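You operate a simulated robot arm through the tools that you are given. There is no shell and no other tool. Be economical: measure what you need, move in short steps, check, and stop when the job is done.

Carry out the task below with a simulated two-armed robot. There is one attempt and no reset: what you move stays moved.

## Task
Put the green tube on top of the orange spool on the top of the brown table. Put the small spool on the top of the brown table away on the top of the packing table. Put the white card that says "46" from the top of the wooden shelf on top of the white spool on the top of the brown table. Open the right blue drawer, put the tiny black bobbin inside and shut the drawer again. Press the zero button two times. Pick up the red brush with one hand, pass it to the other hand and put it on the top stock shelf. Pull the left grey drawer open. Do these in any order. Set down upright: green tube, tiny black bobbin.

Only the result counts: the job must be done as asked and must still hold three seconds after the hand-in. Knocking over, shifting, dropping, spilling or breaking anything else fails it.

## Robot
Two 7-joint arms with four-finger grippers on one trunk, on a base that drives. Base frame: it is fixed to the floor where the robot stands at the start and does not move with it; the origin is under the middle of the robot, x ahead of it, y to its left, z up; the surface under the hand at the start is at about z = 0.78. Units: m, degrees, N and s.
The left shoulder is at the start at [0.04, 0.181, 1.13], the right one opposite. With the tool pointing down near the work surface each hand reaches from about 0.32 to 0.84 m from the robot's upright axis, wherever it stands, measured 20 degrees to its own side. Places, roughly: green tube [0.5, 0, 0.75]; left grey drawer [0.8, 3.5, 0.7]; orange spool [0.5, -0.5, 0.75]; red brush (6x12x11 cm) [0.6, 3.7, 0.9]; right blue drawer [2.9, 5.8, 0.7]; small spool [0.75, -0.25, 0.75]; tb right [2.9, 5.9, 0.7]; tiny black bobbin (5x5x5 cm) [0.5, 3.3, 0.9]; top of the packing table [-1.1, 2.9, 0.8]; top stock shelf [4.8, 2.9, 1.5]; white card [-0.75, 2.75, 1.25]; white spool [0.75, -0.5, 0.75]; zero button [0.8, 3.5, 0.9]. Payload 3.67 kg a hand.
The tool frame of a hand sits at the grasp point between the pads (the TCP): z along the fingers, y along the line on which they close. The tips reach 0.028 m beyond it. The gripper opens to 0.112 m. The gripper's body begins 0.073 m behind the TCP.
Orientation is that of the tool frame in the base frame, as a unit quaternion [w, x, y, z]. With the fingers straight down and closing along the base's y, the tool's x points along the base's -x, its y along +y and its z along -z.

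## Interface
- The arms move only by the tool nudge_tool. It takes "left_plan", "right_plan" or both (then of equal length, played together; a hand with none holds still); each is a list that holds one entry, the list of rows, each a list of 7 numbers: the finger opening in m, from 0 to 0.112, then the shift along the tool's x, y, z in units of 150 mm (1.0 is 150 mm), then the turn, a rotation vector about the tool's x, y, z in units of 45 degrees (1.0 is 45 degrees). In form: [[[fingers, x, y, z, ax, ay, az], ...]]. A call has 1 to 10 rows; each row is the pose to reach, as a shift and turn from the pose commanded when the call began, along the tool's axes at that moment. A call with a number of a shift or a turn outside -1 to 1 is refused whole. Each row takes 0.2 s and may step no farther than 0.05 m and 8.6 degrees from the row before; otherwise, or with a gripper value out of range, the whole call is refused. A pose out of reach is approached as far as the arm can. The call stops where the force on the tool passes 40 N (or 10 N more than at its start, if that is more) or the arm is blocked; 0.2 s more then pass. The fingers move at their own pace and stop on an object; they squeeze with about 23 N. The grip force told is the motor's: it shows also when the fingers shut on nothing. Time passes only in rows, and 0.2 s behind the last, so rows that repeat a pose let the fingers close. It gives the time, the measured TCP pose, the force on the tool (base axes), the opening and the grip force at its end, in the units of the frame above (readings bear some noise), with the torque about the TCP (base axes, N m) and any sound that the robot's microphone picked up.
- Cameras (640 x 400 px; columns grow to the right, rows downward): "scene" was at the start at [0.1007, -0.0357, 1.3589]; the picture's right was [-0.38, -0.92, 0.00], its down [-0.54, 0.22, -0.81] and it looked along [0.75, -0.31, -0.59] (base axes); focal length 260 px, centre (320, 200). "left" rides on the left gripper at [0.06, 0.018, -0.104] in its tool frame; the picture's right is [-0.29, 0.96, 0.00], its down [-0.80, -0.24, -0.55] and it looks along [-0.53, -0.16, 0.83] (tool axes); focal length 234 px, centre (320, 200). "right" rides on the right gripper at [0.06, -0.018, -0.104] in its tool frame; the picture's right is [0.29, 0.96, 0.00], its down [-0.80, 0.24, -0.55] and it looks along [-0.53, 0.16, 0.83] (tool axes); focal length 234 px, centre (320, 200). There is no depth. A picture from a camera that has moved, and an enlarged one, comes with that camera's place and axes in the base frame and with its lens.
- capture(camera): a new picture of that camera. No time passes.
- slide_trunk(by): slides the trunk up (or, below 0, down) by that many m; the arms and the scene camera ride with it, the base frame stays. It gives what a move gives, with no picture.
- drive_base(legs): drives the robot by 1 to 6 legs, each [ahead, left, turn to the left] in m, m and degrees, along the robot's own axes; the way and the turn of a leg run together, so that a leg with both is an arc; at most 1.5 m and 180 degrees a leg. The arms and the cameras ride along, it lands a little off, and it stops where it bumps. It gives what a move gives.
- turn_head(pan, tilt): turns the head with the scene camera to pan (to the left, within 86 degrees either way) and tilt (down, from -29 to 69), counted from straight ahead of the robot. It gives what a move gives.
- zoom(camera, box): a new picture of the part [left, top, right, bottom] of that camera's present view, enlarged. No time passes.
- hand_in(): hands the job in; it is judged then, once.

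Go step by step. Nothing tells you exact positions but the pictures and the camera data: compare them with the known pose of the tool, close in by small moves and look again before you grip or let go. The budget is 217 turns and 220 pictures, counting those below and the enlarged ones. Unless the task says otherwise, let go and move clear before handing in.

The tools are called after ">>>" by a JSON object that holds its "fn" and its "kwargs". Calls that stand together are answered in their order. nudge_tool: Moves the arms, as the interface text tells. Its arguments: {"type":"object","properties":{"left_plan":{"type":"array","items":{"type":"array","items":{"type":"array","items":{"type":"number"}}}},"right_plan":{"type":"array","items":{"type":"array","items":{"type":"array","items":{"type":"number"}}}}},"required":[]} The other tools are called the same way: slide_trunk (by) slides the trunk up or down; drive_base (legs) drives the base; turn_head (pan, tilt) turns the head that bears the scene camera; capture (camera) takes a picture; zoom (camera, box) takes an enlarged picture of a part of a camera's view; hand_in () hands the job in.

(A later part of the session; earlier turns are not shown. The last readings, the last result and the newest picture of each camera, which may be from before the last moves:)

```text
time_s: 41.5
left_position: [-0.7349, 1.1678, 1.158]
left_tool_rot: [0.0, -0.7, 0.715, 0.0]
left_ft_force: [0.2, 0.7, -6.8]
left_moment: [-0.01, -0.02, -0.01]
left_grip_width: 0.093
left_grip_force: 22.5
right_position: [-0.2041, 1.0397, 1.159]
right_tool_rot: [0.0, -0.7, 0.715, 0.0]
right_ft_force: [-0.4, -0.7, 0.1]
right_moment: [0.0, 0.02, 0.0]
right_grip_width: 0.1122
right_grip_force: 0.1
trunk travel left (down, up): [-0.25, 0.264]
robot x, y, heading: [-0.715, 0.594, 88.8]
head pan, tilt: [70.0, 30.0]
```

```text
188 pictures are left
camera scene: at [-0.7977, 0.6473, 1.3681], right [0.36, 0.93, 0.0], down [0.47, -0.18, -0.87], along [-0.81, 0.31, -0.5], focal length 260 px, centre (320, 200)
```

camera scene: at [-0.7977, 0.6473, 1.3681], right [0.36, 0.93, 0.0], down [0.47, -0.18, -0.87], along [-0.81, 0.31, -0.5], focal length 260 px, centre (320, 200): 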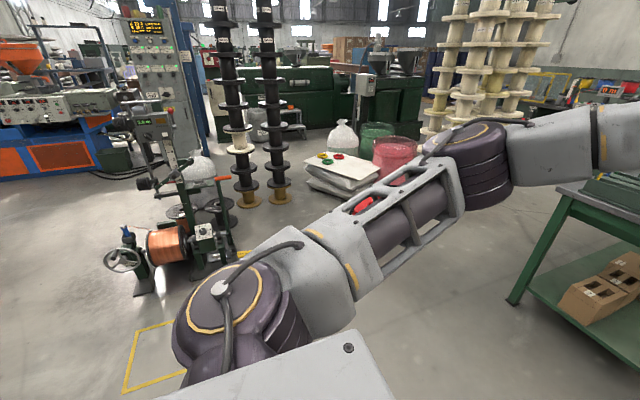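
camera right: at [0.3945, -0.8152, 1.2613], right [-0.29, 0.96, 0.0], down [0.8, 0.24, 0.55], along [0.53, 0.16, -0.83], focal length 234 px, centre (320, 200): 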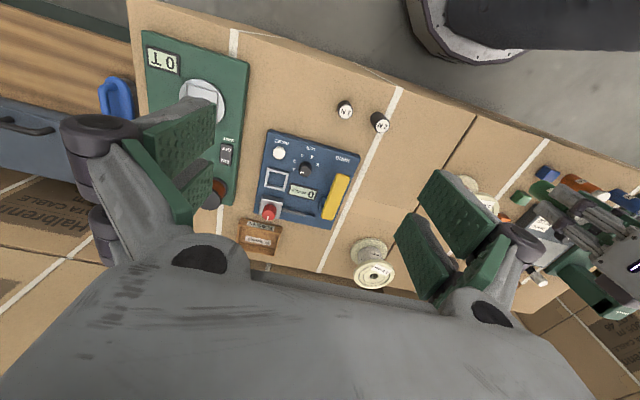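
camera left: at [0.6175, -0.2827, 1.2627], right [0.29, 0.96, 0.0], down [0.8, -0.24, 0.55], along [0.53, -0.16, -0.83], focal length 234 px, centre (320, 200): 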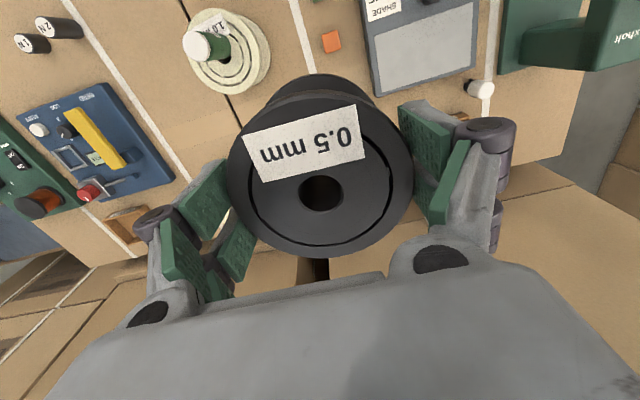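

The packing table's south end is free to approach. I line up with it and look from nearer.

>>> {"fn": "drive_base", "kwargs": {"legs": [[0.55, 0.38, 1.0]]}}

>>> {"fn": "turn_head", "kwargs": {"pan": -10, "tilt": 25}}

>>> {"fn": "capture", "kwargs": {"camera": "scene"}}

>>> {"fn": "capture", "kwargs": {"camera": "right"}}

```text
time_s: 45.2
left_position: [-1.1069, 1.7133, 1.158]
left_tool_rot: [0.0, -0.702, 0.713, 0.0]
left_ft_force: [0.4, 0.3, -6.5]
left_moment: [0.01, 0.02, 0.01]
left_grip_width: 0.0931
left_grip_force: 23.3
right_position: [-0.5757, 1.5859, 1.1591]
right_tool_rot: [0.0, -0.701, 0.713, 0.0]
right_ft_force: [-0.1, -0.6, 0.2]
right_moment: [-0.06, 0.03, 0.02]
right_grip_width: 0.1118
right_grip_force: 0.2
trunk travel left (down, up): [-0.25, 0.264]
robot x, y, heading: [-1.0826, 1.1422, 88.8]
head pan, tilt: [70.0, 30.0]
```

```text
time_s: 46.7
left_position: [-1.1058, 1.7125, 1.1577]
left_tool_rot: [-0.001, -0.701, 0.713, 0.0]
left_ft_force: [-0.2, 1.2, -6.0]
left_moment: [0.01, 0.01, 0.0]
left_grip_width: 0.0933
left_grip_force: 22.8
right_position: [-0.5757, 1.587, 1.1581]
right_tool_rot: [0.0, -0.701, 0.713, 0.001]
right_ft_force: [-0.2, 1.1, 0.3]
right_moment: [-0.02, 0.02, -0.03]
right_grip_width: 0.1118
right_grip_force: 0.0
trunk travel left (down, up): [-0.25, 0.264]
robot x, y, heading: [-1.0815, 1.1386, 88.9]
head pan, tilt: [-10.0, 25.0]
```

```text
187 pictures are left
camera scene: at [-1.0655, 1.2499, 1.376], right [0.98, -0.19, 0.0], down [-0.08, -0.42, -0.91], along [0.17, 0.89, -0.42], focal length 260 px, centre (320, 200)
```

scene: 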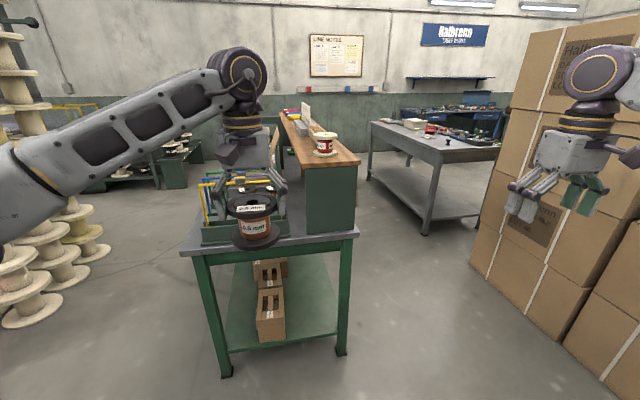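

```text
186 pictures are left
camera right: at [-0.5574, 1.5256, 1.2616], right [-0.96, -0.27, 0.0], down [-0.23, 0.8, 0.55], along [-0.15, 0.53, -0.83], focal length 234 px, centre (320, 200)
```

right: 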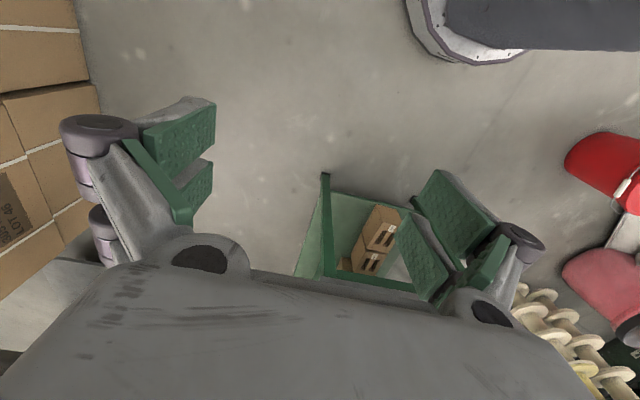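

>>> {"fn": "zoom", "kwargs": {"camera": "scene", "box": [170, 90, 390, 260]}}

```text
2.35 times, centred on (280, 175) of scene
camera zoom: at [-1.0655, 1.2499, 1.376], right [0.98, -0.19, 0.0], down [-0.08, -0.42, -0.91], along [0.17, 0.89, -0.42], focal length 612 px, centre (414, 259)
```

zoom: 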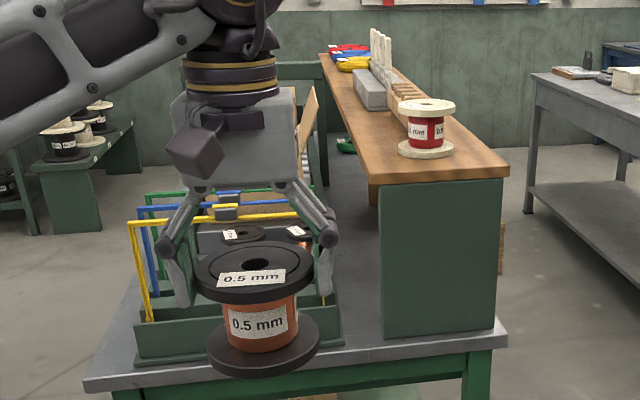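

A green rack sits at the table's end and the wooden shelf runs along the right. I raise the trunk for a better view of free table space.

>>> {"fn": "slide_trunk", "kwargs": {"by": 0.26}}

>>> {"fn": "turn_head", "kwargs": {"pan": 0, "tilt": 28}}

>>> {"fn": "zoom", "kwargs": {"camera": "scene", "box": [190, 100, 450, 300]}}

>>> {"fn": "capture", "kwargs": {"camera": "left"}}

```text
time_s: 49.4
left_position: [-1.1069, 1.7128, 1.4172]
left_tool_rot: [0.0, -0.701, 0.713, 0.0]
left_ft_force: [0.0, -0.3, -6.3]
left_moment: [0.01, -0.04, 0.0]
left_grip_width: 0.0931
left_grip_force: 23.0
right_position: [-0.5755, 1.5873, 1.4183]
right_tool_rot: [0.0, -0.701, 0.713, 0.001]
right_ft_force: [-0.4, 0.2, 0.3]
right_moment: [0.02, 0.02, 0.02]
right_grip_width: 0.1123
right_grip_force: 0.0
trunk travel left (down, up): [-0.51, 0.004]
robot x, y, heading: [-1.0837, 1.1417, 89.0]
head pan, tilt: [-10.0, 25.0]
```

```text
time_s: 50.1
left_position: [-1.1064, 1.7126, 1.4181]
left_tool_rot: [0.0, -0.701, 0.713, 0.0]
left_ft_force: [-1.2, 0.0, -6.4]
left_moment: [0.01, -0.01, 0.01]
left_grip_width: 0.093
left_grip_force: 23.2
right_position: [-0.5762, 1.5879, 1.4186]
right_tool_rot: [0.0, -0.701, 0.713, 0.0]
right_ft_force: [0.0, -0.4, 0.5]
right_moment: [-0.01, 0.04, 0.0]
right_grip_width: 0.1118
right_grip_force: 0.0
trunk travel left (down, up): [-0.51, 0.004]
robot x, y, heading: [-1.0821, 1.1437, 89.3]
head pan, tilt: [0.0, 28.0]
```

```text
2.00 times, centred on (320, 200) of scene
camera zoom: at [-1.0813, 1.2509, 1.6304], right [1.0, -0.02, 0.0], down [-0.01, -0.47, -0.88], along [0.02, 0.88, -0.47], focal length 520 px, centre (320, 200)
```

zoom: 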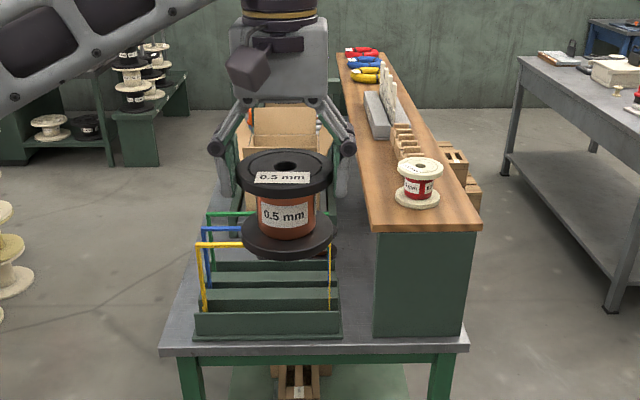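

```text
183 pictures are left
camera left: at [-1.1251, 1.6529, 1.5211], right [-0.95, 0.31, 0.0], down [0.25, 0.79, 0.55], along [0.17, 0.53, -0.83], focal length 234 px, centre (320, 200)
```

left: 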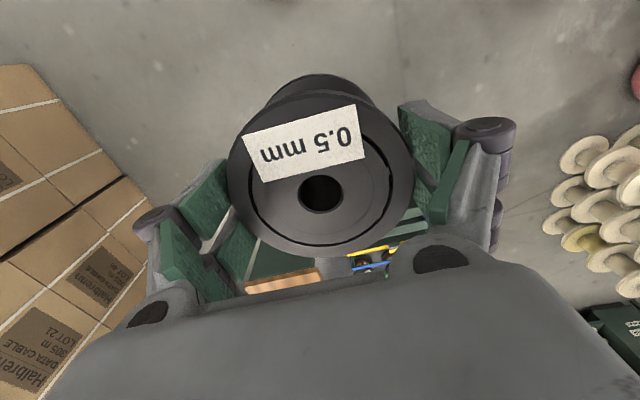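

I shift to the left to see the table space behind the rack.

>>> {"fn": "drive_base", "kwargs": {"legs": [[0, 0.35, 0]]}}

>>> {"fn": "turn_head", "kwargs": {"pan": -20, "tilt": 25}}

>>> {"fn": "zoom", "kwargs": {"camera": "scene", "box": [190, 70, 510, 270]}}

```text
time_s: 52.4
left_position: [-1.4437, 1.7206, 1.4163]
left_tool_rot: [-0.001, -0.697, 0.717, 0.001]
left_ft_force: [1.3, -0.1, -5.8]
left_moment: [-0.01, 0.06, 0.04]
left_grip_width: 0.0931
left_grip_force: 22.9
right_position: [-0.9117, 1.5903, 1.4172]
right_tool_rot: [0.0, -0.698, 0.716, 0.001]
right_ft_force: [0.1, 0.0, 0.4]
right_moment: [-0.01, 0.05, 0.02]
right_grip_width: 0.1123
right_grip_force: 0.0
trunk travel left (down, up): [-0.51, 0.004]
robot x, y, heading: [-1.4262, 1.1459, 88.7]
head pan, tilt: [0.0, 28.0]
```

```text
time_s: 53.2
left_position: [-1.4466, 1.7215, 1.4163]
left_tool_rot: [0.0, -0.698, 0.716, 0.0]
left_ft_force: [0.1, -0.4, -6.7]
left_moment: [0.03, -0.04, -0.01]
left_grip_width: 0.093
left_grip_force: 23.0
right_position: [-0.9169, 1.59, 1.419]
right_tool_rot: [0.0, -0.699, 0.716, 0.0]
right_ft_force: [-0.6, -0.2, 0.3]
right_moment: [-0.05, -0.02, 0.02]
right_grip_width: 0.1121
right_grip_force: 0.0
trunk travel left (down, up): [-0.51, 0.004]
robot x, y, heading: [-1.4281, 1.1472, 88.4]
head pan, tilt: [-20.0, 25.0]
```

```text
2.00 times, centred on (350, 170) of scene
camera zoom: at [-1.3946, 1.2528, 1.6352], right [0.93, -0.36, 0.0], down [-0.15, -0.39, -0.91], along [0.33, 0.84, -0.42], focal length 520 px, centre (260, 260)
```

zoom: 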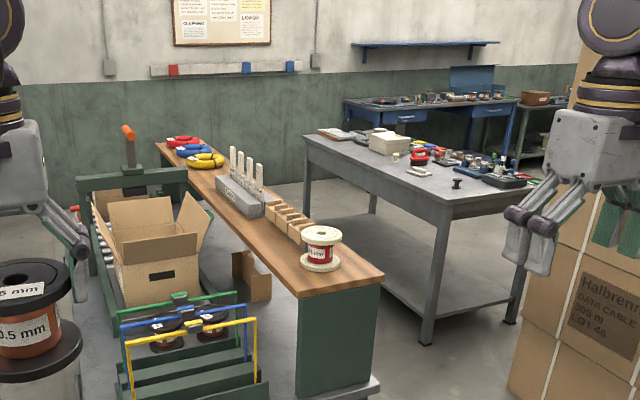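

There may be free table between the rack and the cardboard box. I move ahead so the right hand camera looks at it from above.

>>> {"fn": "drive_base", "kwargs": {"legs": [[0.5, -0.1, 0]]}}

>>> {"fn": "capture", "kwargs": {"camera": "right"}}

>>> {"fn": "capture", "kwargs": {"camera": "scene"}}

```text
time_s: 56.2
left_position: [-1.3225, 2.202, 1.4175]
left_tool_rot: [0.0, -0.694, 0.72, 0.0]
left_ft_force: [0.6, -0.2, -6.2]
left_moment: [0.0, 0.01, -0.01]
left_grip_width: 0.093
left_grip_force: 23.1
right_position: [-0.7953, 2.0673, 1.4197]
right_tool_rot: [0.001, -0.695, 0.719, 0.0]
right_ft_force: [-0.5, 0.2, 1.1]
right_moment: [0.0, -0.01, -0.02]
right_grip_width: 0.1119
right_grip_force: 0.0
trunk travel left (down, up): [-0.51, 0.004]
robot x, y, heading: [-1.3163, 1.6309, 88.4]
head pan, tilt: [-20.0, 25.0]
```

```text
181 pictures are left
camera right: at [-0.7785, 2.0051, 1.5216], right [-0.97, -0.25, 0.0], down [-0.21, 0.8, 0.55], along [-0.14, 0.54, -0.83], focal length 234 px, centre (320, 200)
```

right: 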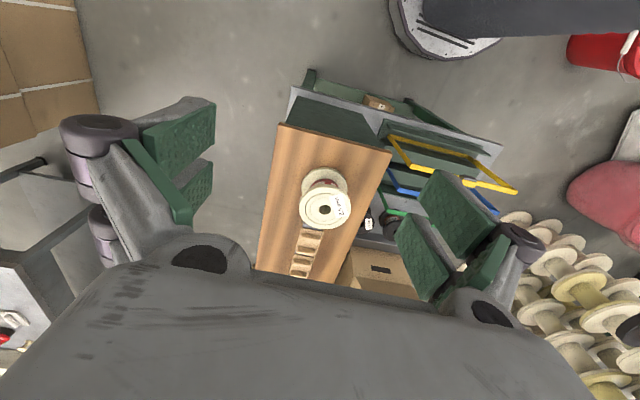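

```text
180 pictures are left
camera scene: at [-1.2763, 1.734, 1.6354], right [0.93, -0.38, 0.0], down [-0.16, -0.39, -0.91], along [0.34, 0.84, -0.42], focal length 260 px, centre (320, 200)
```

scene: 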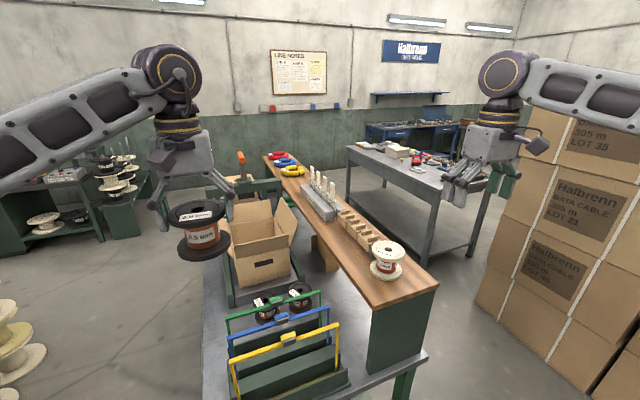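

Great view now. I zoom into the table and the shelf.

>>> {"fn": "zoom", "kwargs": {"camera": "scene", "box": [200, 150, 450, 310]}}

>>> {"fn": "turn_head", "kwargs": {"pan": -15, "tilt": 50}}

>>> {"fn": "capture", "kwargs": {"camera": "scene"}}

```text
2.50 times, centred on (325, 230) of scene
camera zoom: at [-1.2763, 1.734, 1.6354], right [0.93, -0.38, 0.0], down [-0.16, -0.39, -0.91], along [0.34, 0.84, -0.42], focal length 650 px, centre (308, 125)
```

zoom: 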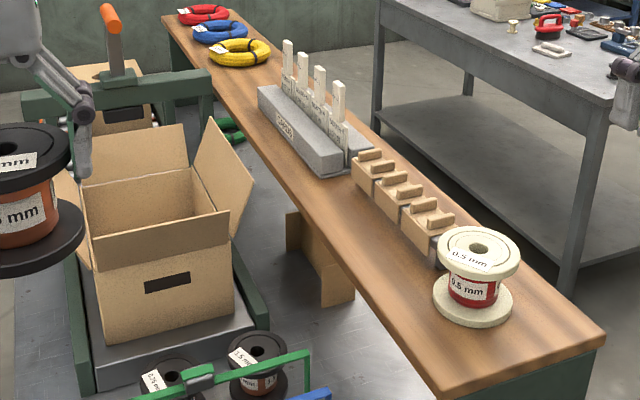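

```text
time_s: 57.1
left_position: [-1.3227, 2.2046, 1.4175]
left_tool_rot: [0.0, -0.693, 0.721, 0.0]
left_ft_force: [-0.2, 0.9, -6.9]
left_moment: [0.0, 0.01, 0.02]
left_grip_width: 0.0931
left_grip_force: 22.9
right_position: [-0.7942, 2.0699, 1.4174]
right_tool_rot: [-0.001, -0.695, 0.719, 0.0]
right_ft_force: [0.0, -0.1, -0.1]
right_moment: [0.04, 0.01, 0.01]
right_grip_width: 0.1119
right_grip_force: 0.1
trunk travel left (down, up): [-0.51, 0.004]
robot x, y, heading: [-1.3088, 1.6355, 88.2]
head pan, tilt: [-15.0, 50.0]
```

```text
178 pictures are left
camera scene: at [-1.2875, 1.7255, 1.5977], right [0.96, -0.29, 0.0], down [-0.23, -0.73, -0.64], along [0.19, 0.61, -0.77], focal length 260 px, centre (320, 200)
```

scene: 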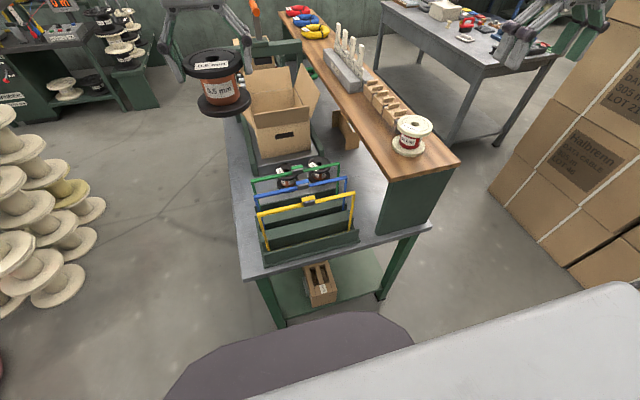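

>>> {"fn": "zoom", "kwargs": {"camera": "scene", "box": [310, 10, 400, 100]}}

>>> {"fn": "zoom", "kwargs": {"camera": "scene", "box": [220, 110, 420, 280]}}

```text
4.44 times, centred on (355, 55) of scene
camera zoom: at [-1.2875, 1.7255, 1.5977], right [0.96, -0.29, 0.0], down [-0.23, -0.73, -0.64], along [0.19, 0.61, -0.77], focal length 1155 px, centre (164, 844)
```

zoom: 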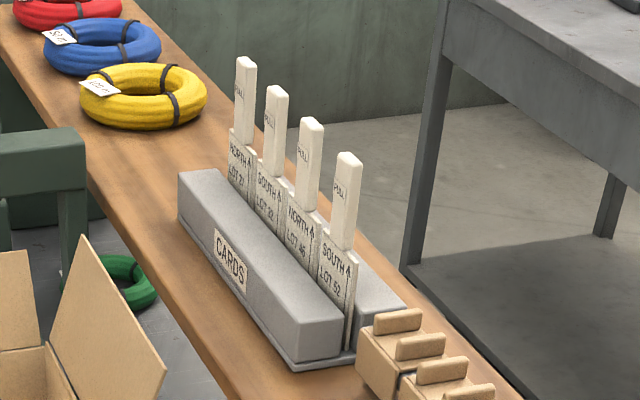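

```text
2.35 times, centred on (320, 195) of scene
camera zoom: at [-1.2875, 1.7255, 1.5977], right [0.96, -0.29, 0.0], down [-0.23, -0.73, -0.64], along [0.19, 0.61, -0.77], focal length 612 px, centre (320, 212)
```

zoom: 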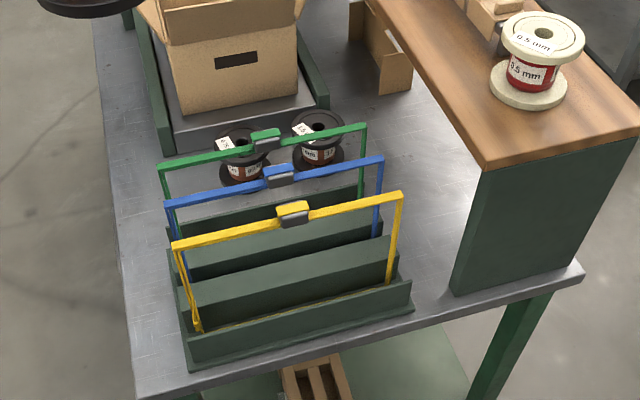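

I found a free spot at about [-1.34,2.475] on the packing table, left of two other spools and behind the rack. I tuck the right hand back and reach out with the left.

>>> {"fn": "nudge_tool", "kwargs": {"left_plan": [[[0.05, -0.25, 0, 0, 0, 0, 0], [0.05, -0.5, 0, 0, 0, 0, 0], [0.05, -0.75, 0, 0, 0, 0, 0], [0.05, -1.0, 0, 0, 0, 0, 0]]], "right_plan": [[[0.112, 0.25, 0, 0, 0, 0, 0], [0.112, 0.5, 0, 0, 0, 0, 0], [0.112, 0.75, 0, 0, 0, 0, 0], [0.112, 1.0, 0, 0, 0, 0, 0]]]}}

>>> {"fn": "drive_base", "kwargs": {"legs": [[0.12, 0.01, 0]]}}

>>> {"fn": "slide_trunk", "kwargs": {"by": -0.26}}

>>> {"fn": "turn_head", "kwargs": {"pan": 0, "tilt": 45}}

>>> {"fn": "capture", "kwargs": {"camera": "scene"}}

>>> {"fn": "capture", "kwargs": {"camera": "left"}}

```text
time_s: 58.3
left_position: [-1.3258, 2.3471, 1.4176]
left_tool_rot: [0.0, -0.695, 0.719, 0.001]
left_ft_force: [-0.5, 0.6, -7.2]
left_moment: [-0.02, -0.05, 0.02]
left_grip_width: 0.0931
left_grip_force: 23.0
left hand out of reach, approached as far as the arm can: row 4
right_position: [-0.8015, 1.9176, 1.39]
right_tool_rot: [-0.036, -0.694, 0.719, -0.034]
right_ft_force: [-0.4, -0.5, 0.2]
right_moment: [0.01, 0.01, 0.02]
right_grip_width: 0.1119
right_grip_force: 0.0
trunk travel left (down, up): [-0.51, 0.004]
robot x, y, heading: [-1.3086, 1.6303, 88.1]
head pan, tilt: [-15.0, 50.0]
stopped in row 4 (right hand): the arm was blocked; the commanded pose is now the measured one
```

```text
time_s: 59.6
left_position: [-1.3279, 2.4623, 1.4209]
left_tool_rot: [0.001, -0.694, 0.72, 0.002]
left_ft_force: [0.4, -0.6, -6.4]
left_moment: [0.02, 0.04, 0.0]
left_grip_width: 0.0932
left_grip_force: 23.2
right_position: [-0.8039, 2.0351, 1.3904]
right_tool_rot: [-0.036, -0.694, 0.719, -0.032]
right_ft_force: [0.3, 0.5, 0.3]
right_moment: [0.02, -0.01, 0.02]
right_grip_width: 0.112
right_grip_force: 0.1
trunk travel left (down, up): [-0.51, 0.004]
robot x, y, heading: [-1.3162, 1.75, 88.0]
head pan, tilt: [-15.0, 50.0]
```

```text
time_s: 62.2
left_position: [-1.3295, 2.4663, 1.1599]
left_tool_rot: [0.0, -0.694, 0.72, 0.001]
left_ft_force: [-0.4, 0.2, -6.1]
left_moment: [-0.01, -0.03, -0.01]
left_grip_width: 0.0929
left_grip_force: 23.3
right_position: [-0.8052, 2.037, 1.1321]
right_tool_rot: [-0.035, -0.694, 0.718, -0.034]
right_ft_force: [-0.5, 0.1, 0.6]
right_moment: [0.02, -0.01, -0.03]
right_grip_width: 0.1122
right_grip_force: 0.0
trunk travel left (down, up): [-0.25, 0.264]
robot x, y, heading: [-1.319, 1.7537, 87.8]
head pan, tilt: [-15.0, 50.0]
```

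```text
time_s: 63.0
left_position: [-1.3287, 2.4657, 1.1594]
left_tool_rot: [0.0, -0.695, 0.719, 0.001]
left_ft_force: [-0.6, 0.5, -6.9]
left_moment: [-0.02, 0.0, -0.02]
left_grip_width: 0.0931
left_grip_force: 23.4
right_position: [-0.8045, 2.0385, 1.131]
right_tool_rot: [-0.035, -0.694, 0.718, -0.034]
right_ft_force: [-0.8, -0.3, -0.4]
right_moment: [-0.01, -0.01, 0.03]
right_grip_width: 0.1119
right_grip_force: 0.2
trunk travel left (down, up): [-0.25, 0.264]
robot x, y, heading: [-1.3132, 1.7486, 88.1]
head pan, tilt: [0.0, 45.0]
```

```text
175 pictures are left
camera scene: at [-1.3131, 1.8518, 1.3454], right [1.0, -0.03, 0.0], down [-0.02, -0.71, -0.71], along [0.02, 0.71, -0.71], focal length 260 px, centre (320, 200)
```

scene: 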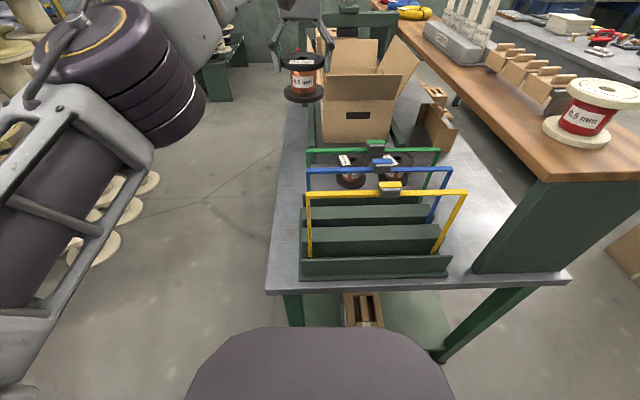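

```text
174 pictures are left
camera left: at [-1.3482, 2.4062, 1.2633], right [-0.95, 0.32, 0.0], down [0.27, 0.79, 0.55], along [0.18, 0.53, -0.83], focal length 234 px, centre (320, 200)
```

left: 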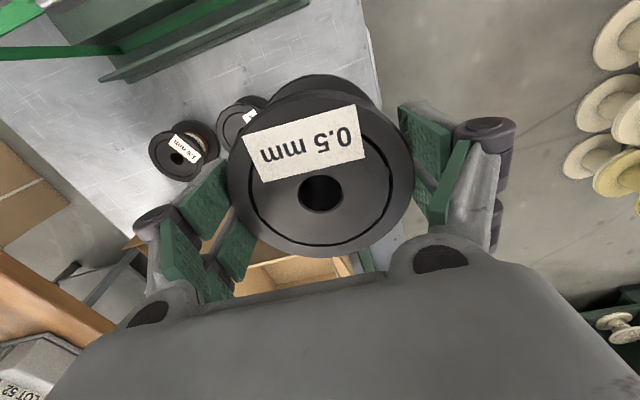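

Neighbour spools and rack are clear of the spot. Lower toward [-1.345,2.468].

>>> {"fn": "nudge_tool", "kwargs": {"left_plan": [[[0.05, 0, 0.06, 0.25, 0, 0, 0], [0.05, 0, 0.11, 0.5, 0, 0, 0], [0.05, 0, 0.11, 0.75, 0, 0, 0], [0.05, 0, 0.11, 1.0, 0, 0, 0]]]}}

>>> {"fn": "nudge_tool", "kwargs": {"left_plan": [[[0.05, 0, 0, 0.2, 0, 0, 0], [0.05, 0, 0, 0.4, 0, 0, 0], [0.05, 0, 0, 0.6, 0, 0, 0], [0.05, 0, 0, 0.73, 0, 0, 0]]]}}

>>> {"fn": "capture", "kwargs": {"camera": "left"}}

>>> {"fn": "zoom", "kwargs": {"camera": "scene", "box": [240, 30, 440, 220]}}

```text
time_s: 64.0
left_position: [-1.3469, 2.4704, 1.0084]
left_tool_rot: [0.0, -0.694, 0.72, 0.002]
left_ft_force: [-0.7, 1.0, -7.1]
left_moment: [-0.02, 0.02, -0.02]
left_grip_width: 0.0931
left_grip_force: 23.4
right_position: [-0.8054, 2.0388, 1.1316]
right_tool_rot: [-0.036, -0.694, 0.719, -0.034]
right_ft_force: [0.1, -0.1, 0.7]
right_moment: [0.01, -0.03, 0.03]
right_grip_width: 0.1116
right_grip_force: 0.1
trunk travel left (down, up): [-0.25, 0.264]
robot x, y, heading: [-1.3179, 1.7509, 88.2]
head pan, tilt: [0.0, 45.0]
```

```text
time_s: 65.0
left_position: [-1.3454, 2.468, 0.898]
left_tool_rot: [0.0, -0.695, 0.719, 0.001]
left_ft_force: [-0.2, 0.9, -6.9]
left_moment: [-0.01, -0.01, -0.03]
left_grip_width: 0.0934
left_grip_force: 22.7
right_position: [-0.8056, 2.0391, 1.1306]
right_tool_rot: [-0.036, -0.694, 0.718, -0.034]
right_ft_force: [-0.2, 1.4, -0.3]
right_moment: [-0.02, -0.03, -0.02]
right_grip_width: 0.1121
right_grip_force: 0.0
trunk travel left (down, up): [-0.25, 0.264]
robot x, y, heading: [-1.3165, 1.7523, 88.1]
head pan, tilt: [0.0, 45.0]
```

```text
173 pictures are left
camera left: at [-1.3654, 2.4081, 1.002], right [-0.95, 0.32, 0.0], down [0.27, 0.79, 0.55], along [0.18, 0.53, -0.83], focal length 234 px, centre (320, 200)
```

left: 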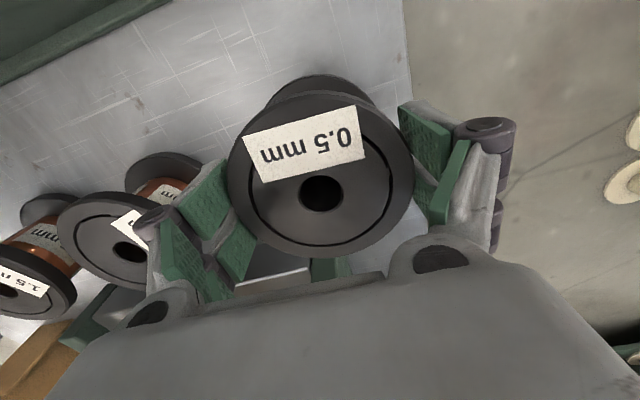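

```text
2.11 times, centred on (340, 125) of scene
camera zoom: at [-1.3133, 1.8523, 1.3454], right [1.0, -0.03, 0.0], down [-0.02, -0.71, -0.71], along [0.02, 0.71, -0.71], focal length 547 px, centre (278, 358)
```

zoom: 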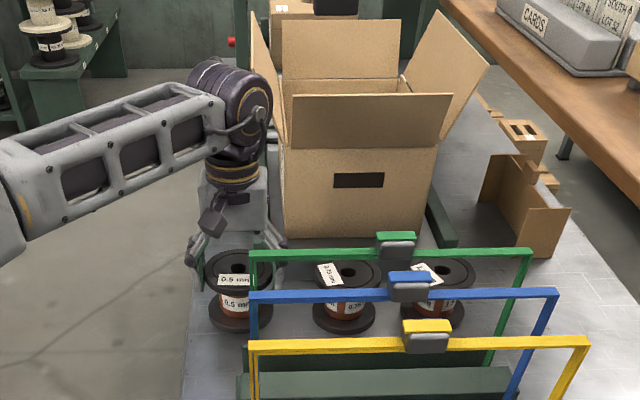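

Position good. I lower slowly to contact.

>>> {"fn": "nudge_tool", "kwargs": {"left_plan": [[[0.05, 0, 0, 0.05, 0, 0, 0], [0.05, 0, 0, 0.1, 0, 0, 0], [0.05, 0, 0, 0.13, 0, 0, 0], [0.05, 0, 0, 0.13, 0, 0, 0]]]}}

```text
time_s: 66.0
left_position: [-1.3457, 2.467, 0.8795]
left_tool_rot: [0.0, -0.695, 0.719, 0.002]
left_ft_force: [1.1, 0.5, -7.3]
left_moment: [-0.04, -0.02, -0.02]
left_grip_width: 0.0933
left_grip_force: 23.1
right_position: [-0.8052, 2.0395, 1.1307]
right_tool_rot: [-0.035, -0.693, 0.719, -0.034]
right_ft_force: [-0.3, 0.3, -0.9]
right_moment: [-0.01, 0.0, 0.03]
right_grip_width: 0.1117
right_grip_force: 0.0
trunk travel left (down, up): [-0.25, 0.264]
robot x, y, heading: [-1.3206, 1.7525, 88.2]
head pan, tilt: [0.0, 45.0]
```

>>> {"fn": "nudge_tool", "kwargs": {"left_plan": [[[0.05, 0, 0, 0.02, 0, 0, 0], [0.05, 0, 0, 0.04, 0, 0, 0], [0.05, 0, 0, 0.05, 0, 0, 0], [0.05, 0, 0, 0.05, 0, 0, 0]]]}}

```text
time_s: 67.0
left_position: [-1.345, 2.4674, 0.8761]
left_tool_rot: [0.001, -0.695, 0.719, 0.002]
left_ft_force: [-0.1, 6.0, 11.2]
left_moment: [-0.29, -0.08, -0.02]
left_grip_width: 0.0934
left_grip_force: 22.7
right_position: [-0.8047, 2.0363, 1.1315]
right_tool_rot: [-0.035, -0.694, 0.718, -0.034]
right_ft_force: [0.5, 0.4, 0.0]
right_moment: [0.02, 0.03, 0.0]
right_grip_width: 0.1118
right_grip_force: 0.0
trunk travel left (down, up): [-0.25, 0.264]
robot x, y, heading: [-1.3159, 1.7551, 87.8]
head pan, tilt: [0.0, 45.0]
```

Contact with the table. I open a bit and rise straight up.

>>> {"fn": "nudge_tool", "kwargs": {"left_plan": [[[0.108, 0, 0, -0.01, 0, 0, 0], [0.108, 0, 0, -0.01, 0, 0, 0], [0.108, 0, 0, -0.2, 0, 0, 0], [0.108, 0, 0, -0.4, 0, 0, 0], [0.108, 0, 0, -0.7, 0, 0, 0], [0.108, 0, 0, -1.0, 0, 0, 0]]]}}

>>> {"fn": "nudge_tool", "kwargs": {"left_plan": [[[0.108, 0, 0, -0.2, 0, 0, 0], [0.108, 0, 0, -0.4, 0, 0, 0], [0.108, 0, 0, -0.7, 0, 0, 0], [0.108, 0, 0, -1.0, 0, 0, 0]]]}}

>>> {"fn": "capture", "kwargs": {"camera": "left"}}

>>> {"fn": "zoom", "kwargs": {"camera": "scene", "box": [420, 0, 640, 150]}}

```text
time_s: 68.4
left_position: [-1.342, 2.465, 1.0279]
left_tool_rot: [0.0, -0.694, 0.72, 0.001]
left_ft_force: [-0.9, 0.2, 0.1]
left_moment: [-0.02, -0.04, -0.01]
left_grip_width: 0.108
left_grip_force: 0.0
right_position: [-0.805, 2.0366, 1.1312]
right_tool_rot: [-0.036, -0.694, 0.719, -0.032]
right_ft_force: [-0.4, 0.5, -0.1]
right_moment: [0.02, 0.0, 0.0]
right_grip_width: 0.1119
right_grip_force: 0.0
trunk travel left (down, up): [-0.25, 0.264]
robot x, y, heading: [-1.3148, 1.7502, 88.0]
head pan, tilt: [0.0, 45.0]
```

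```text
time_s: 69.4
left_position: [-1.3412, 2.463, 1.1744]
left_tool_rot: [0.0, -0.694, 0.72, 0.003]
left_ft_force: [-0.1, 1.1, 0.2]
left_moment: [0.03, 0.05, -0.01]
left_grip_width: 0.1081
left_grip_force: 0.0
right_position: [-0.8039, 2.0369, 1.1306]
right_tool_rot: [-0.035, -0.694, 0.719, -0.032]
right_ft_force: [0.2, -0.4, -0.3]
right_moment: [0.02, 0.0, -0.01]
right_grip_width: 0.112
right_grip_force: 0.1
trunk travel left (down, up): [-0.25, 0.264]
robot x, y, heading: [-1.3163, 1.7503, 87.9]
head pan, tilt: [0.0, 45.0]
```

```text
171 pictures are left
camera left: at [-1.3608, 2.4037, 1.2787], right [-0.95, 0.32, 0.0], down [0.27, 0.79, 0.56], along [0.18, 0.53, -0.83], focal length 234 px, centre (320, 200)
```

left: 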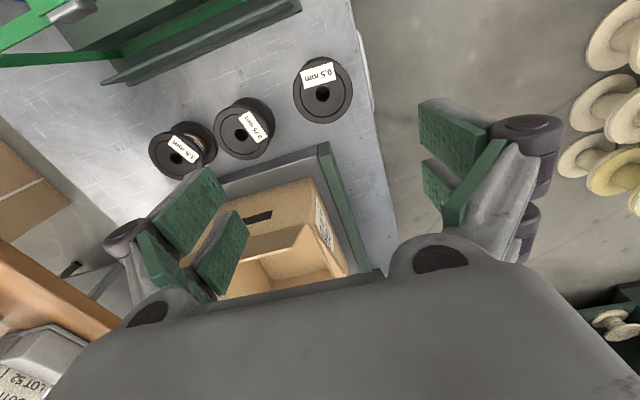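

```text
2.67 times, centred on (530, 75) of scene
camera zoom: at [-1.3116, 1.8494, 1.3456], right [1.0, -0.03, 0.0], down [-0.03, -0.71, -0.71], along [0.02, 0.71, -0.71], focal length 693 px, centre (-240, 533)
```

zoom: 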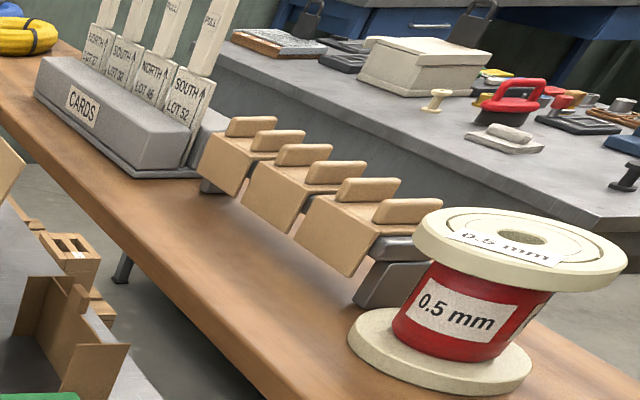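

The small spool stands on the packing table. The card "LOT 46" is the second from the near end; I'll get it from the corridor side. I retract the left hand, raise the trunk and drive around.

>>> {"fn": "nudge_tool", "kwargs": {"left_plan": [[[0.108, 0.1, 0, -0.3, 0, 0, 0], [0.108, 0.35, 0, -0.5, 0, 0, 0], [0.108, 0.6, 0, -0.5, 0, 0, 0], [0.108, 0.85, 0, -0.5, 0, 0, 0], [0.108, 1.0, 0, -0.5, 0, 0, 0]]]}}

>>> {"fn": "nudge_tool", "kwargs": {"left_plan": [[[0.108, 0.25, 0, 0, 0, 0, 0], [0.108, 0.5, 0.0, 0, 0, 0, 0], [0.108, 0.75, 0.0, 0, 0, 0, 0], [0.108, 0.9, 0.0, 0, 0, 0, 0]]]}}

>>> {"fn": "drive_base", "kwargs": {"legs": [[-1.15, 0, 0], [0, -1.28, 0], [0, 0, 91]]}}

>>> {"fn": "slide_trunk", "kwargs": {"by": 0.2}}

>>> {"fn": "turn_head", "kwargs": {"pan": -60, "tilt": 20}}

>>> {"fn": "capture", "kwargs": {"camera": "scene"}}

```text
time_s: 70.6
left_position: [-1.3507, 2.3142, 1.2492]
left_tool_rot: [0.001, -0.698, 0.717, -0.001]
left_ft_force: [5.3, -7.2, -3.5]
left_moment: [0.66, 0.57, -0.04]
left_grip_width: 0.108
left_grip_force: 0.1
left hand out of reach, approached as far as the arm can: row 2
right_position: [-0.805, 2.037, 1.1308]
right_tool_rot: [-0.036, -0.694, 0.718, -0.034]
right_ft_force: [-1.2, 0.2, 0.0]
right_moment: [-0.04, -0.04, 0.0]
right_grip_width: 0.1119
right_grip_force: 0.1
trunk travel left (down, up): [-0.25, 0.264]
robot x, y, heading: [-1.3171, 1.7494, 88.0]
head pan, tilt: [0.0, 45.0]
```

```text
time_s: 71.6
left_position: [-1.3571, 2.1771, 1.2503]
left_tool_rot: [0.0, -0.695, 0.719, 0.002]
left_ft_force: [-0.6, -0.1, 0.2]
left_moment: [-0.03, 0.01, -0.02]
left_grip_width: 0.1077
left_grip_force: 0.0
right_position: [-0.804, 2.037, 1.1321]
right_tool_rot: [-0.035, -0.694, 0.719, -0.034]
right_ft_force: [-0.7, -0.2, 0.1]
right_moment: [0.0, 0.0, -0.01]
right_grip_width: 0.1122
right_grip_force: 0.0
trunk travel left (down, up): [-0.25, 0.264]
robot x, y, heading: [-1.3135, 1.751, 88.0]
head pan, tilt: [0.0, 45.0]
```

```text
time_s: 88.2
left_position: [-0.5009, 0.4764, 1.2499]
left_tool_rot: [0.001, 0.999, -0.044, -0.001]
left_ft_force: [-0.3, -0.3, -1.5]
left_moment: [-0.02, 0.01, -0.02]
left_grip_width: 0.1081
left_grip_force: 0.1
right_position: [-0.3328, 1.019, 1.1305]
right_tool_rot: [0.002, 0.998, -0.044, 0.048]
right_ft_force: [-0.1, 0.7, -0.2]
right_moment: [0.0, 0.01, 0.0]
right_grip_width: 0.1119
right_grip_force: 0.1
trunk travel left (down, up): [-0.25, 0.264]
robot x, y, heading: [-0.072, 0.4943, 175.0]
head pan, tilt: [0.0, 45.0]
```

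```text
time_s: 90.4
left_position: [-0.5017, 0.4759, 1.4501]
left_tool_rot: [0.001, 0.999, -0.044, 0.0]
left_ft_force: [0.2, 0.6, 0.0]
left_moment: [0.01, -0.01, 0.0]
left_grip_width: 0.1081
left_grip_force: 0.0
right_position: [-0.3338, 1.0206, 1.3315]
right_tool_rot: [0.002, 0.998, -0.043, 0.049]
right_ft_force: [0.2, 0.1, 0.1]
right_moment: [-0.01, -0.02, 0.04]
right_grip_width: 0.1122
right_grip_force: 0.1
trunk travel left (down, up): [-0.45, 0.064]
robot x, y, heading: [-0.0758, 0.4943, 175.2]
head pan, tilt: [0.0, 45.0]
```

```text
time_s: 91.7
left_position: [-0.501, 0.4766, 1.4493]
left_tool_rot: [0.001, 0.999, -0.044, -0.001]
left_ft_force: [0.4, -0.5, -0.4]
left_moment: [0.03, -0.02, 0.02]
left_grip_width: 0.1079
left_grip_force: 0.1
right_position: [-0.3336, 1.0192, 1.3311]
right_tool_rot: [0.002, 0.998, -0.044, 0.049]
right_ft_force: [-0.1, -0.1, 0.5]
right_moment: [0.0, -0.01, 0.02]
right_grip_width: 0.1121
right_grip_force: 0.0
trunk travel left (down, up): [-0.45, 0.064]
robot x, y, heading: [-0.0746, 0.4907, 175.1]
head pan, tilt: [-60.0, 20.0]
```

```text
169 pictures are left
camera scene: at [-0.1341, 0.5783, 1.5841], right [0.91, 0.42, 0.0], down [0.15, -0.31, -0.94], along [-0.4, 0.85, -0.34], focal length 260 px, centre (320, 200)
```

scene: 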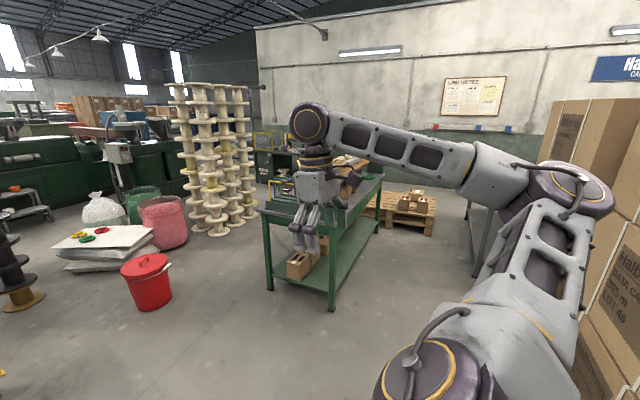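

I correct heading and slide north along the corridor to face the shelf.

>>> {"fn": "drive_base", "kwargs": {"legs": [[0, 0, 4.8], [0, -1.0, 0], [0, -0.95, 0]]}}

>>> {"fn": "turn_head", "kwargs": {"pan": -5, "tilt": 30}}

>>> {"fn": "capture", "kwargs": {"camera": "scene"}}

```text
time_s: 102.2
left_position: [-0.4943, 2.3879, 1.451]
left_tool_rot: [0.001, 1.0, -0.004, -0.001]
left_ft_force: [0.6, -0.3, -1.0]
left_moment: [-0.01, 0.0, 0.01]
left_grip_width: 0.1081
left_grip_force: 0.1
right_position: [-0.3707, 2.9426, 1.3307]
right_tool_rot: [-0.001, 0.999, -0.003, 0.049]
right_ft_force: [-0.2, -1.0, -0.3]
right_moment: [-0.02, 0.0, 0.01]
right_grip_width: 0.1122
right_grip_force: 0.0
trunk travel left (down, up): [-0.45, 0.064]
robot x, y, heading: [-0.0656, 2.4435, 179.5]
head pan, tilt: [-60.0, 20.0]
```

```text
time_s: 103.5
left_position: [-0.4954, 2.3882, 1.4497]
left_tool_rot: [-0.001, 1.0, -0.003, -0.001]
left_ft_force: [0.2, -0.2, -0.4]
left_moment: [0.01, -0.03, 0.03]
left_grip_width: 0.1084
left_grip_force: 0.2
right_position: [-0.3705, 2.9433, 1.3306]
right_tool_rot: [0.0, 0.999, -0.004, 0.048]
right_ft_force: [-0.3, 0.6, 0.3]
right_moment: [0.0, 0.01, 0.0]
right_grip_width: 0.112
right_grip_force: 0.1
trunk travel left (down, up): [-0.45, 0.064]
robot x, y, heading: [-0.0696, 2.4429, 179.8]
head pan, tilt: [-5.0, 30.0]
```

```text
168 pictures are left
camera scene: at [-0.1805, 2.4474, 1.5681], right [0.09, 1.0, 0.0], down [0.5, -0.05, -0.87], along [-0.86, 0.08, -0.5], focal length 260 px, centre (320, 200)
```

scene: 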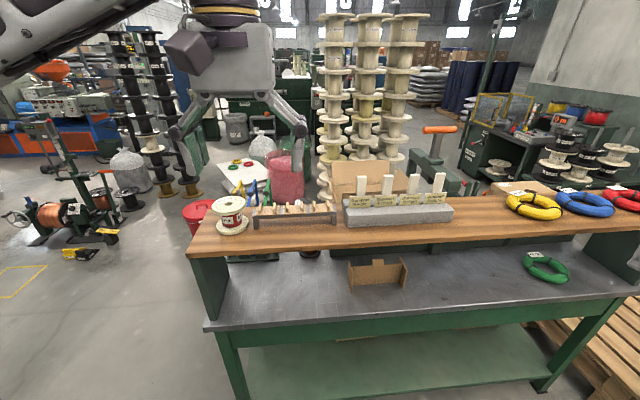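

>>> {"fn": "zoom", "kwargs": {"camera": "scene", "box": [330, 160, 470, 240]}}

```text
4.57 times, centred on (400, 200) of scene
camera zoom: at [-0.1805, 2.4474, 1.5681], right [0.09, 1.0, 0.0], down [0.5, -0.05, -0.87], along [-0.86, 0.08, -0.5], focal length 1188 px, centre (-46, 200)
```

zoom: 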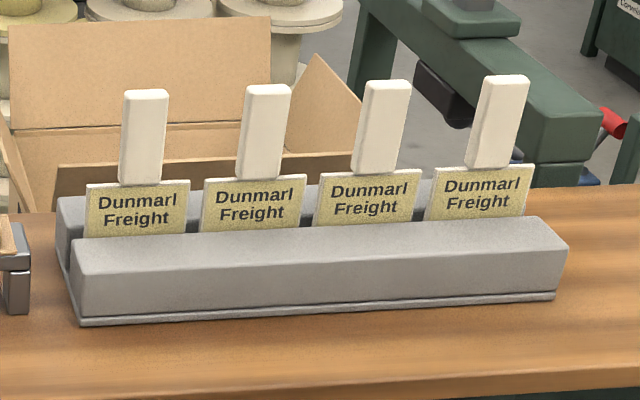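

The card's pull tab is at about [-0.850, 2.712], top z 1.247, with its faces toward ±x. I level the right tool and start turning it 90° so the fingers close along x.

>>> {"fn": "nudge_tool", "kwargs": {"right_plan": [[[0.08, 0, 0.25, -0.1, 0, -0.06, 0], [0.08, 0, 0.5, -0.2, 0, -0.125, 0], [0.08, 0, 0.75, -0.25, 0, -0.125, 0], [0.08, 0, 1.0, -0.25, 0, -0.125, 0]]]}}

>>> {"fn": "nudge_tool", "kwargs": {"right_plan": [[[0.06, 0, 0.1, 0, 0, 0, 0.17], [0.06, -0.1, 0.2, 0, 0, 0, 0.34], [0.06, -0.3, 0.3, 0, 0, 0, 0.51], [0.06, -0.5, 0.4, 0, 0, 0, 0.68], [0.06, -0.7, 0.5, 0, 0, 0, 0.85], [0.06, -0.9, 0.5, 0, 0, 0, 1.0]]]}}

```text
time_s: 104.5
left_position: [-0.4938, 2.3859, 1.4499]
left_tool_rot: [-0.001, 1.0, -0.004, -0.001]
left_ft_force: [0.2, -0.1, 0.3]
left_moment: [0.02, 0.01, -0.01]
left_grip_width: 0.1082
left_grip_force: 0.1
right_position: [-0.3752, 2.7889, 1.3675]
right_tool_rot: [-0.001, 1.0, -0.004, 0.0]
right_ft_force: [0.9, -1.5, 0.7]
right_moment: [0.02, -0.01, -0.01]
right_grip_width: 0.0801
right_grip_force: 0.0
trunk travel left (down, up): [-0.45, 0.064]
robot x, y, heading: [-0.0673, 2.4401, 179.8]
head pan, tilt: [-5.0, 30.0]
```

```text
time_s: 105.9
left_position: [-0.4961, 2.3882, 1.4493]
left_tool_rot: [0.002, 1.0, -0.004, 0.0]
left_ft_force: [-0.1, -0.1, -0.8]
left_moment: [-0.04, -0.04, -0.02]
left_grip_width: 0.1083
left_grip_force: 0.1
right_position: [-0.5104, 2.7181, 1.3677]
right_tool_rot: [0.001, 0.922, -0.386, 0.001]
right_ft_force: [-0.6, 0.1, 0.6]
right_moment: [0.0, -0.02, 0.01]
right_grip_width: 0.06
right_grip_force: 0.1
trunk travel left (down, up): [-0.45, 0.064]
robot x, y, heading: [-0.069, 2.4386, 179.9]
head pan, tilt: [-5.0, 30.0]
```

>>> {"fn": "nudge_tool", "kwargs": {"right_plan": [[[0.06, -0.12, 0.12, 0, 0, 0, 0.17], [0.06, -0.24, 0.24, 0, 0, 0, 0.34], [0.06, -0.36, 0.36, 0, 0, 0, 0.51], [0.06, -0.48, 0.48, 0, 0, 0, 0.68], [0.06, -0.6, 0.61, 0, 0, 0, 0.85], [0.06, -0.7, 0.71, 0, 0, 0, 1.0]]]}}

>>> {"fn": "capture", "kwargs": {"camera": "right"}}

>>> {"fn": "capture", "kwargs": {"camera": "scene"}}

```text
time_s: 107.3
left_position: [-0.4961, 2.3889, 1.4497]
left_tool_rot: [0.001, 1.0, -0.004, -0.001]
left_ft_force: [-0.2, -0.2, 0.7]
left_moment: [-0.01, -0.03, 0.0]
left_grip_width: 0.1082
left_grip_force: 0.1
right_position: [-0.6619, 2.719, 1.3682]
right_tool_rot: [-0.001, -0.704, 0.71, -0.001]
right_ft_force: [0.4, 0.0, 0.4]
right_moment: [0.02, -0.01, 0.0]
right_grip_width: 0.0601
right_grip_force: 0.0
trunk travel left (down, up): [-0.45, 0.064]
robot x, y, heading: [-0.0724, 2.4425, 179.8]
head pan, tilt: [-5.0, 30.0]
```

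```text
166 pictures are left
camera right: at [-0.6439, 2.6575, 1.4712], right [-0.96, -0.28, 0.0], down [-0.23, 0.8, 0.55], along [-0.16, 0.53, -0.83], focal length 234 px, centre (320, 200)
```

right: 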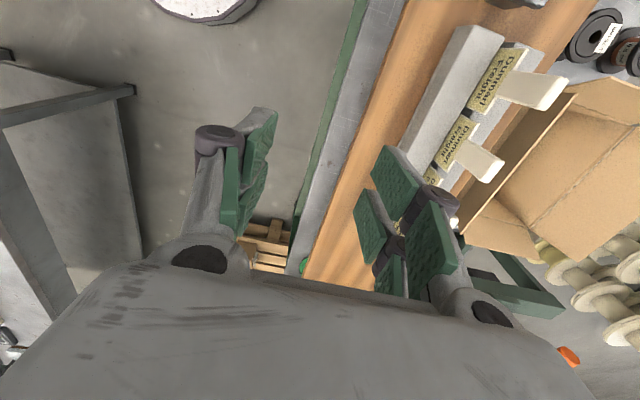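

```text
165 pictures are left
camera scene: at [-0.1819, 2.4475, 1.568], right [0.09, 1.0, 0.0], down [0.5, -0.05, -0.87], along [-0.86, 0.08, -0.5], focal length 260 px, centre (320, 200)
```

scene: 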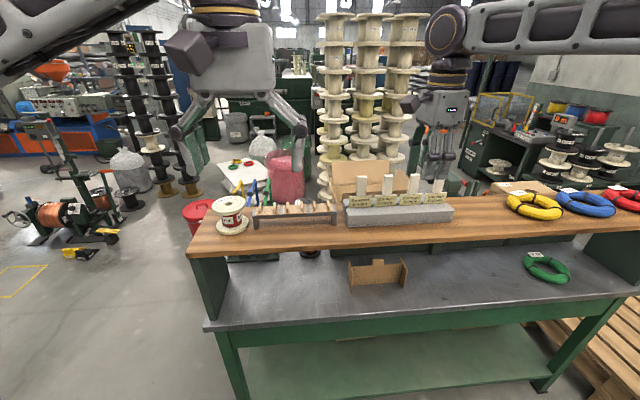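

The tab is confirmed at about [-0.855,2.713]. I move over it.

>>> {"fn": "nudge_tool", "kwargs": {"right_plan": [[[0.06, 0.02, 0.25, 0, 0, 0, 0], [0.06, 0.04, 0.5, 0, 0, 0, 0], [0.06, 0.04, 0.75, 0, 0, 0, 0], [0.06, 0.04, 1.0, 0, 0, 0, 0]]]}}

>>> {"fn": "nudge_tool", "kwargs": {"right_plan": [[[0.06, 0, 0.15, 0, 0, 0, 0], [0.06, 0, 0.28, 0.1, 0, 0, 0], [0.06, 0, 0.28, 0.3, 0, 0, 0], [0.06, 0, 0.28, 0.4, 0, 0, 0]]]}}

>>> {"fn": "capture", "kwargs": {"camera": "right"}}

>>> {"fn": "zoom", "kwargs": {"camera": "scene", "box": [330, 80, 470, 240]}}

```text
time_s: 108.3
left_position: [-0.494, 2.3874, 1.4503]
left_tool_rot: [0.001, 1.0, -0.003, 0.0]
left_ft_force: [0.8, -0.4, 0.3]
left_moment: [0.02, 0.01, 0.01]
left_grip_width: 0.1081
left_grip_force: 0.1
right_position: [-0.7547, 2.7314, 1.347]
right_tool_rot: [-0.001, -0.705, 0.709, 0.001]
right_ft_force: [-1.2, -0.5, 0.1]
right_moment: [0.05, -0.01, -0.01]
right_grip_width: 0.0599
right_grip_force: 0.1
right hand out of reach, approached as far as the arm can: row 3, 4
trunk travel left (down, up): [-0.45, 0.064]
robot x, y, heading: [-0.071, 2.4399, 179.8]
head pan, tilt: [-5.0, 30.0]
```

```text
time_s: 109.3
left_position: [-0.494, 2.3883, 1.4505]
left_tool_rot: [0.002, 1.0, -0.003, -0.001]
left_ft_force: [-1.5, -0.1, -0.4]
left_moment: [-0.02, -0.01, -0.02]
left_grip_width: 0.1078
left_grip_force: 0.0
right_position: [-0.7715, 2.7415, 1.2854]
right_tool_rot: [-0.001, -0.704, 0.71, 0.0]
right_ft_force: [-0.2, -0.4, -0.9]
right_moment: [-0.01, 0.01, 0.0]
right_grip_width: 0.0601
right_grip_force: 0.1
right hand out of reach, approached as far as the arm can: row 1, 2, 3, 4
trunk travel left (down, up): [-0.45, 0.064]
robot x, y, heading: [-0.0696, 2.4422, 179.8]
head pan, tilt: [-5.0, 30.0]
```

```text
164 pictures are left
camera right: at [-0.7538, 2.6811, 1.3882], right [-0.96, -0.28, 0.0], down [-0.23, 0.8, 0.55], along [-0.16, 0.53, -0.83], focal length 234 px, centre (320, 200)
```

right: 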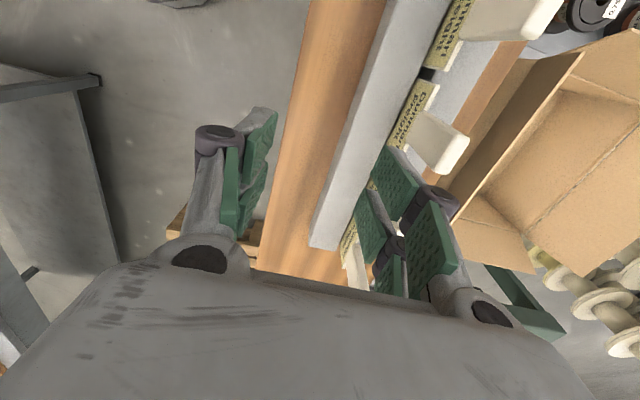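

```text
2.50 times, centred on (400, 160) of scene
camera zoom: at [-0.1807, 2.447, 1.5681], right [0.09, 1.0, 0.0], down [0.5, -0.05, -0.87], along [-0.86, 0.08, -0.5], focal length 650 px, centre (120, 300)
```

zoom: 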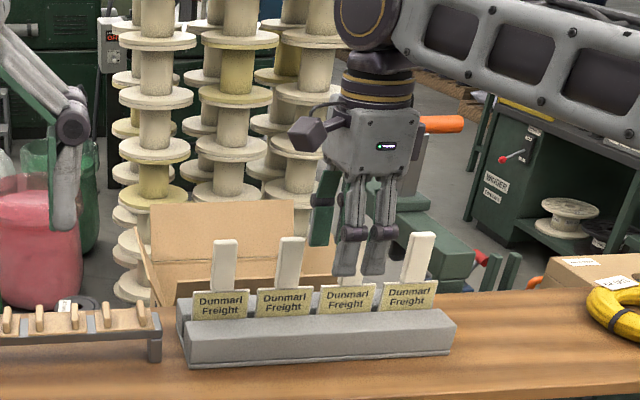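

Out of reach from here; I raise the hand, drive a little closer and re-check.

>>> {"fn": "nudge_tool", "kwargs": {"right_plan": [[[0.06, 0, 0, -0.2, 0, 0, 0], [0.06, 0, -0.2, -0.5, 0, 0, 0], [0.06, 0, -0.35, -0.5, 0, 0, 0], [0.06, 0, -0.35, -0.5, 0, 0, 0]]]}}

>>> {"fn": "drive_base", "kwargs": {"legs": [[0.12, 0.02, 0]]}}

>>> {"fn": "capture", "kwargs": {"camera": "right"}}

```text
refused: row 2 steps farther than a row can; nothing moved
```

```text
time_s: 110.5
left_position: [-0.611, 2.3674, 1.4507]
left_tool_rot: [0.001, 1.0, -0.002, -0.002]
left_ft_force: [0.7, -0.1, 0.1]
left_moment: [-0.01, 0.01, -0.01]
left_grip_width: 0.1082
left_grip_force: 0.0
right_position: [-0.8918, 2.7218, 1.2865]
right_tool_rot: [-0.001, -0.705, 0.709, 0.001]
right_ft_force: [-0.2, 0.4, -0.1]
right_moment: [-0.03, -0.01, 0.01]
right_grip_width: 0.0599
right_grip_force: 0.0
trunk travel left (down, up): [-0.45, 0.064]
robot x, y, heading: [-0.1904, 2.4227, 180.0]
head pan, tilt: [-5.0, 30.0]
```

```text
162 pictures are left
camera right: at [-0.872, 2.66, 1.3896], right [-0.96, -0.28, 0.0], down [-0.23, 0.8, 0.55], along [-0.16, 0.53, -0.83], focal length 234 px, centre (320, 200)
```

right: 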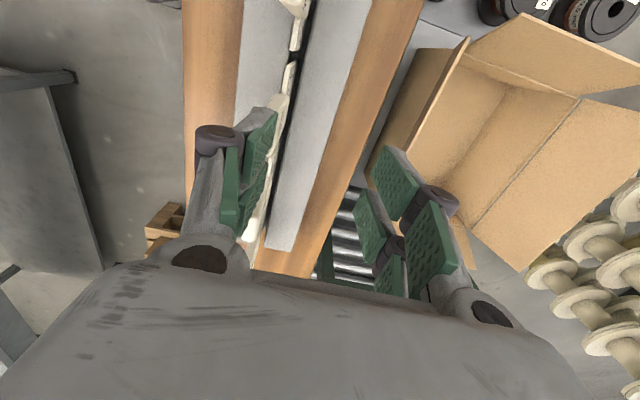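

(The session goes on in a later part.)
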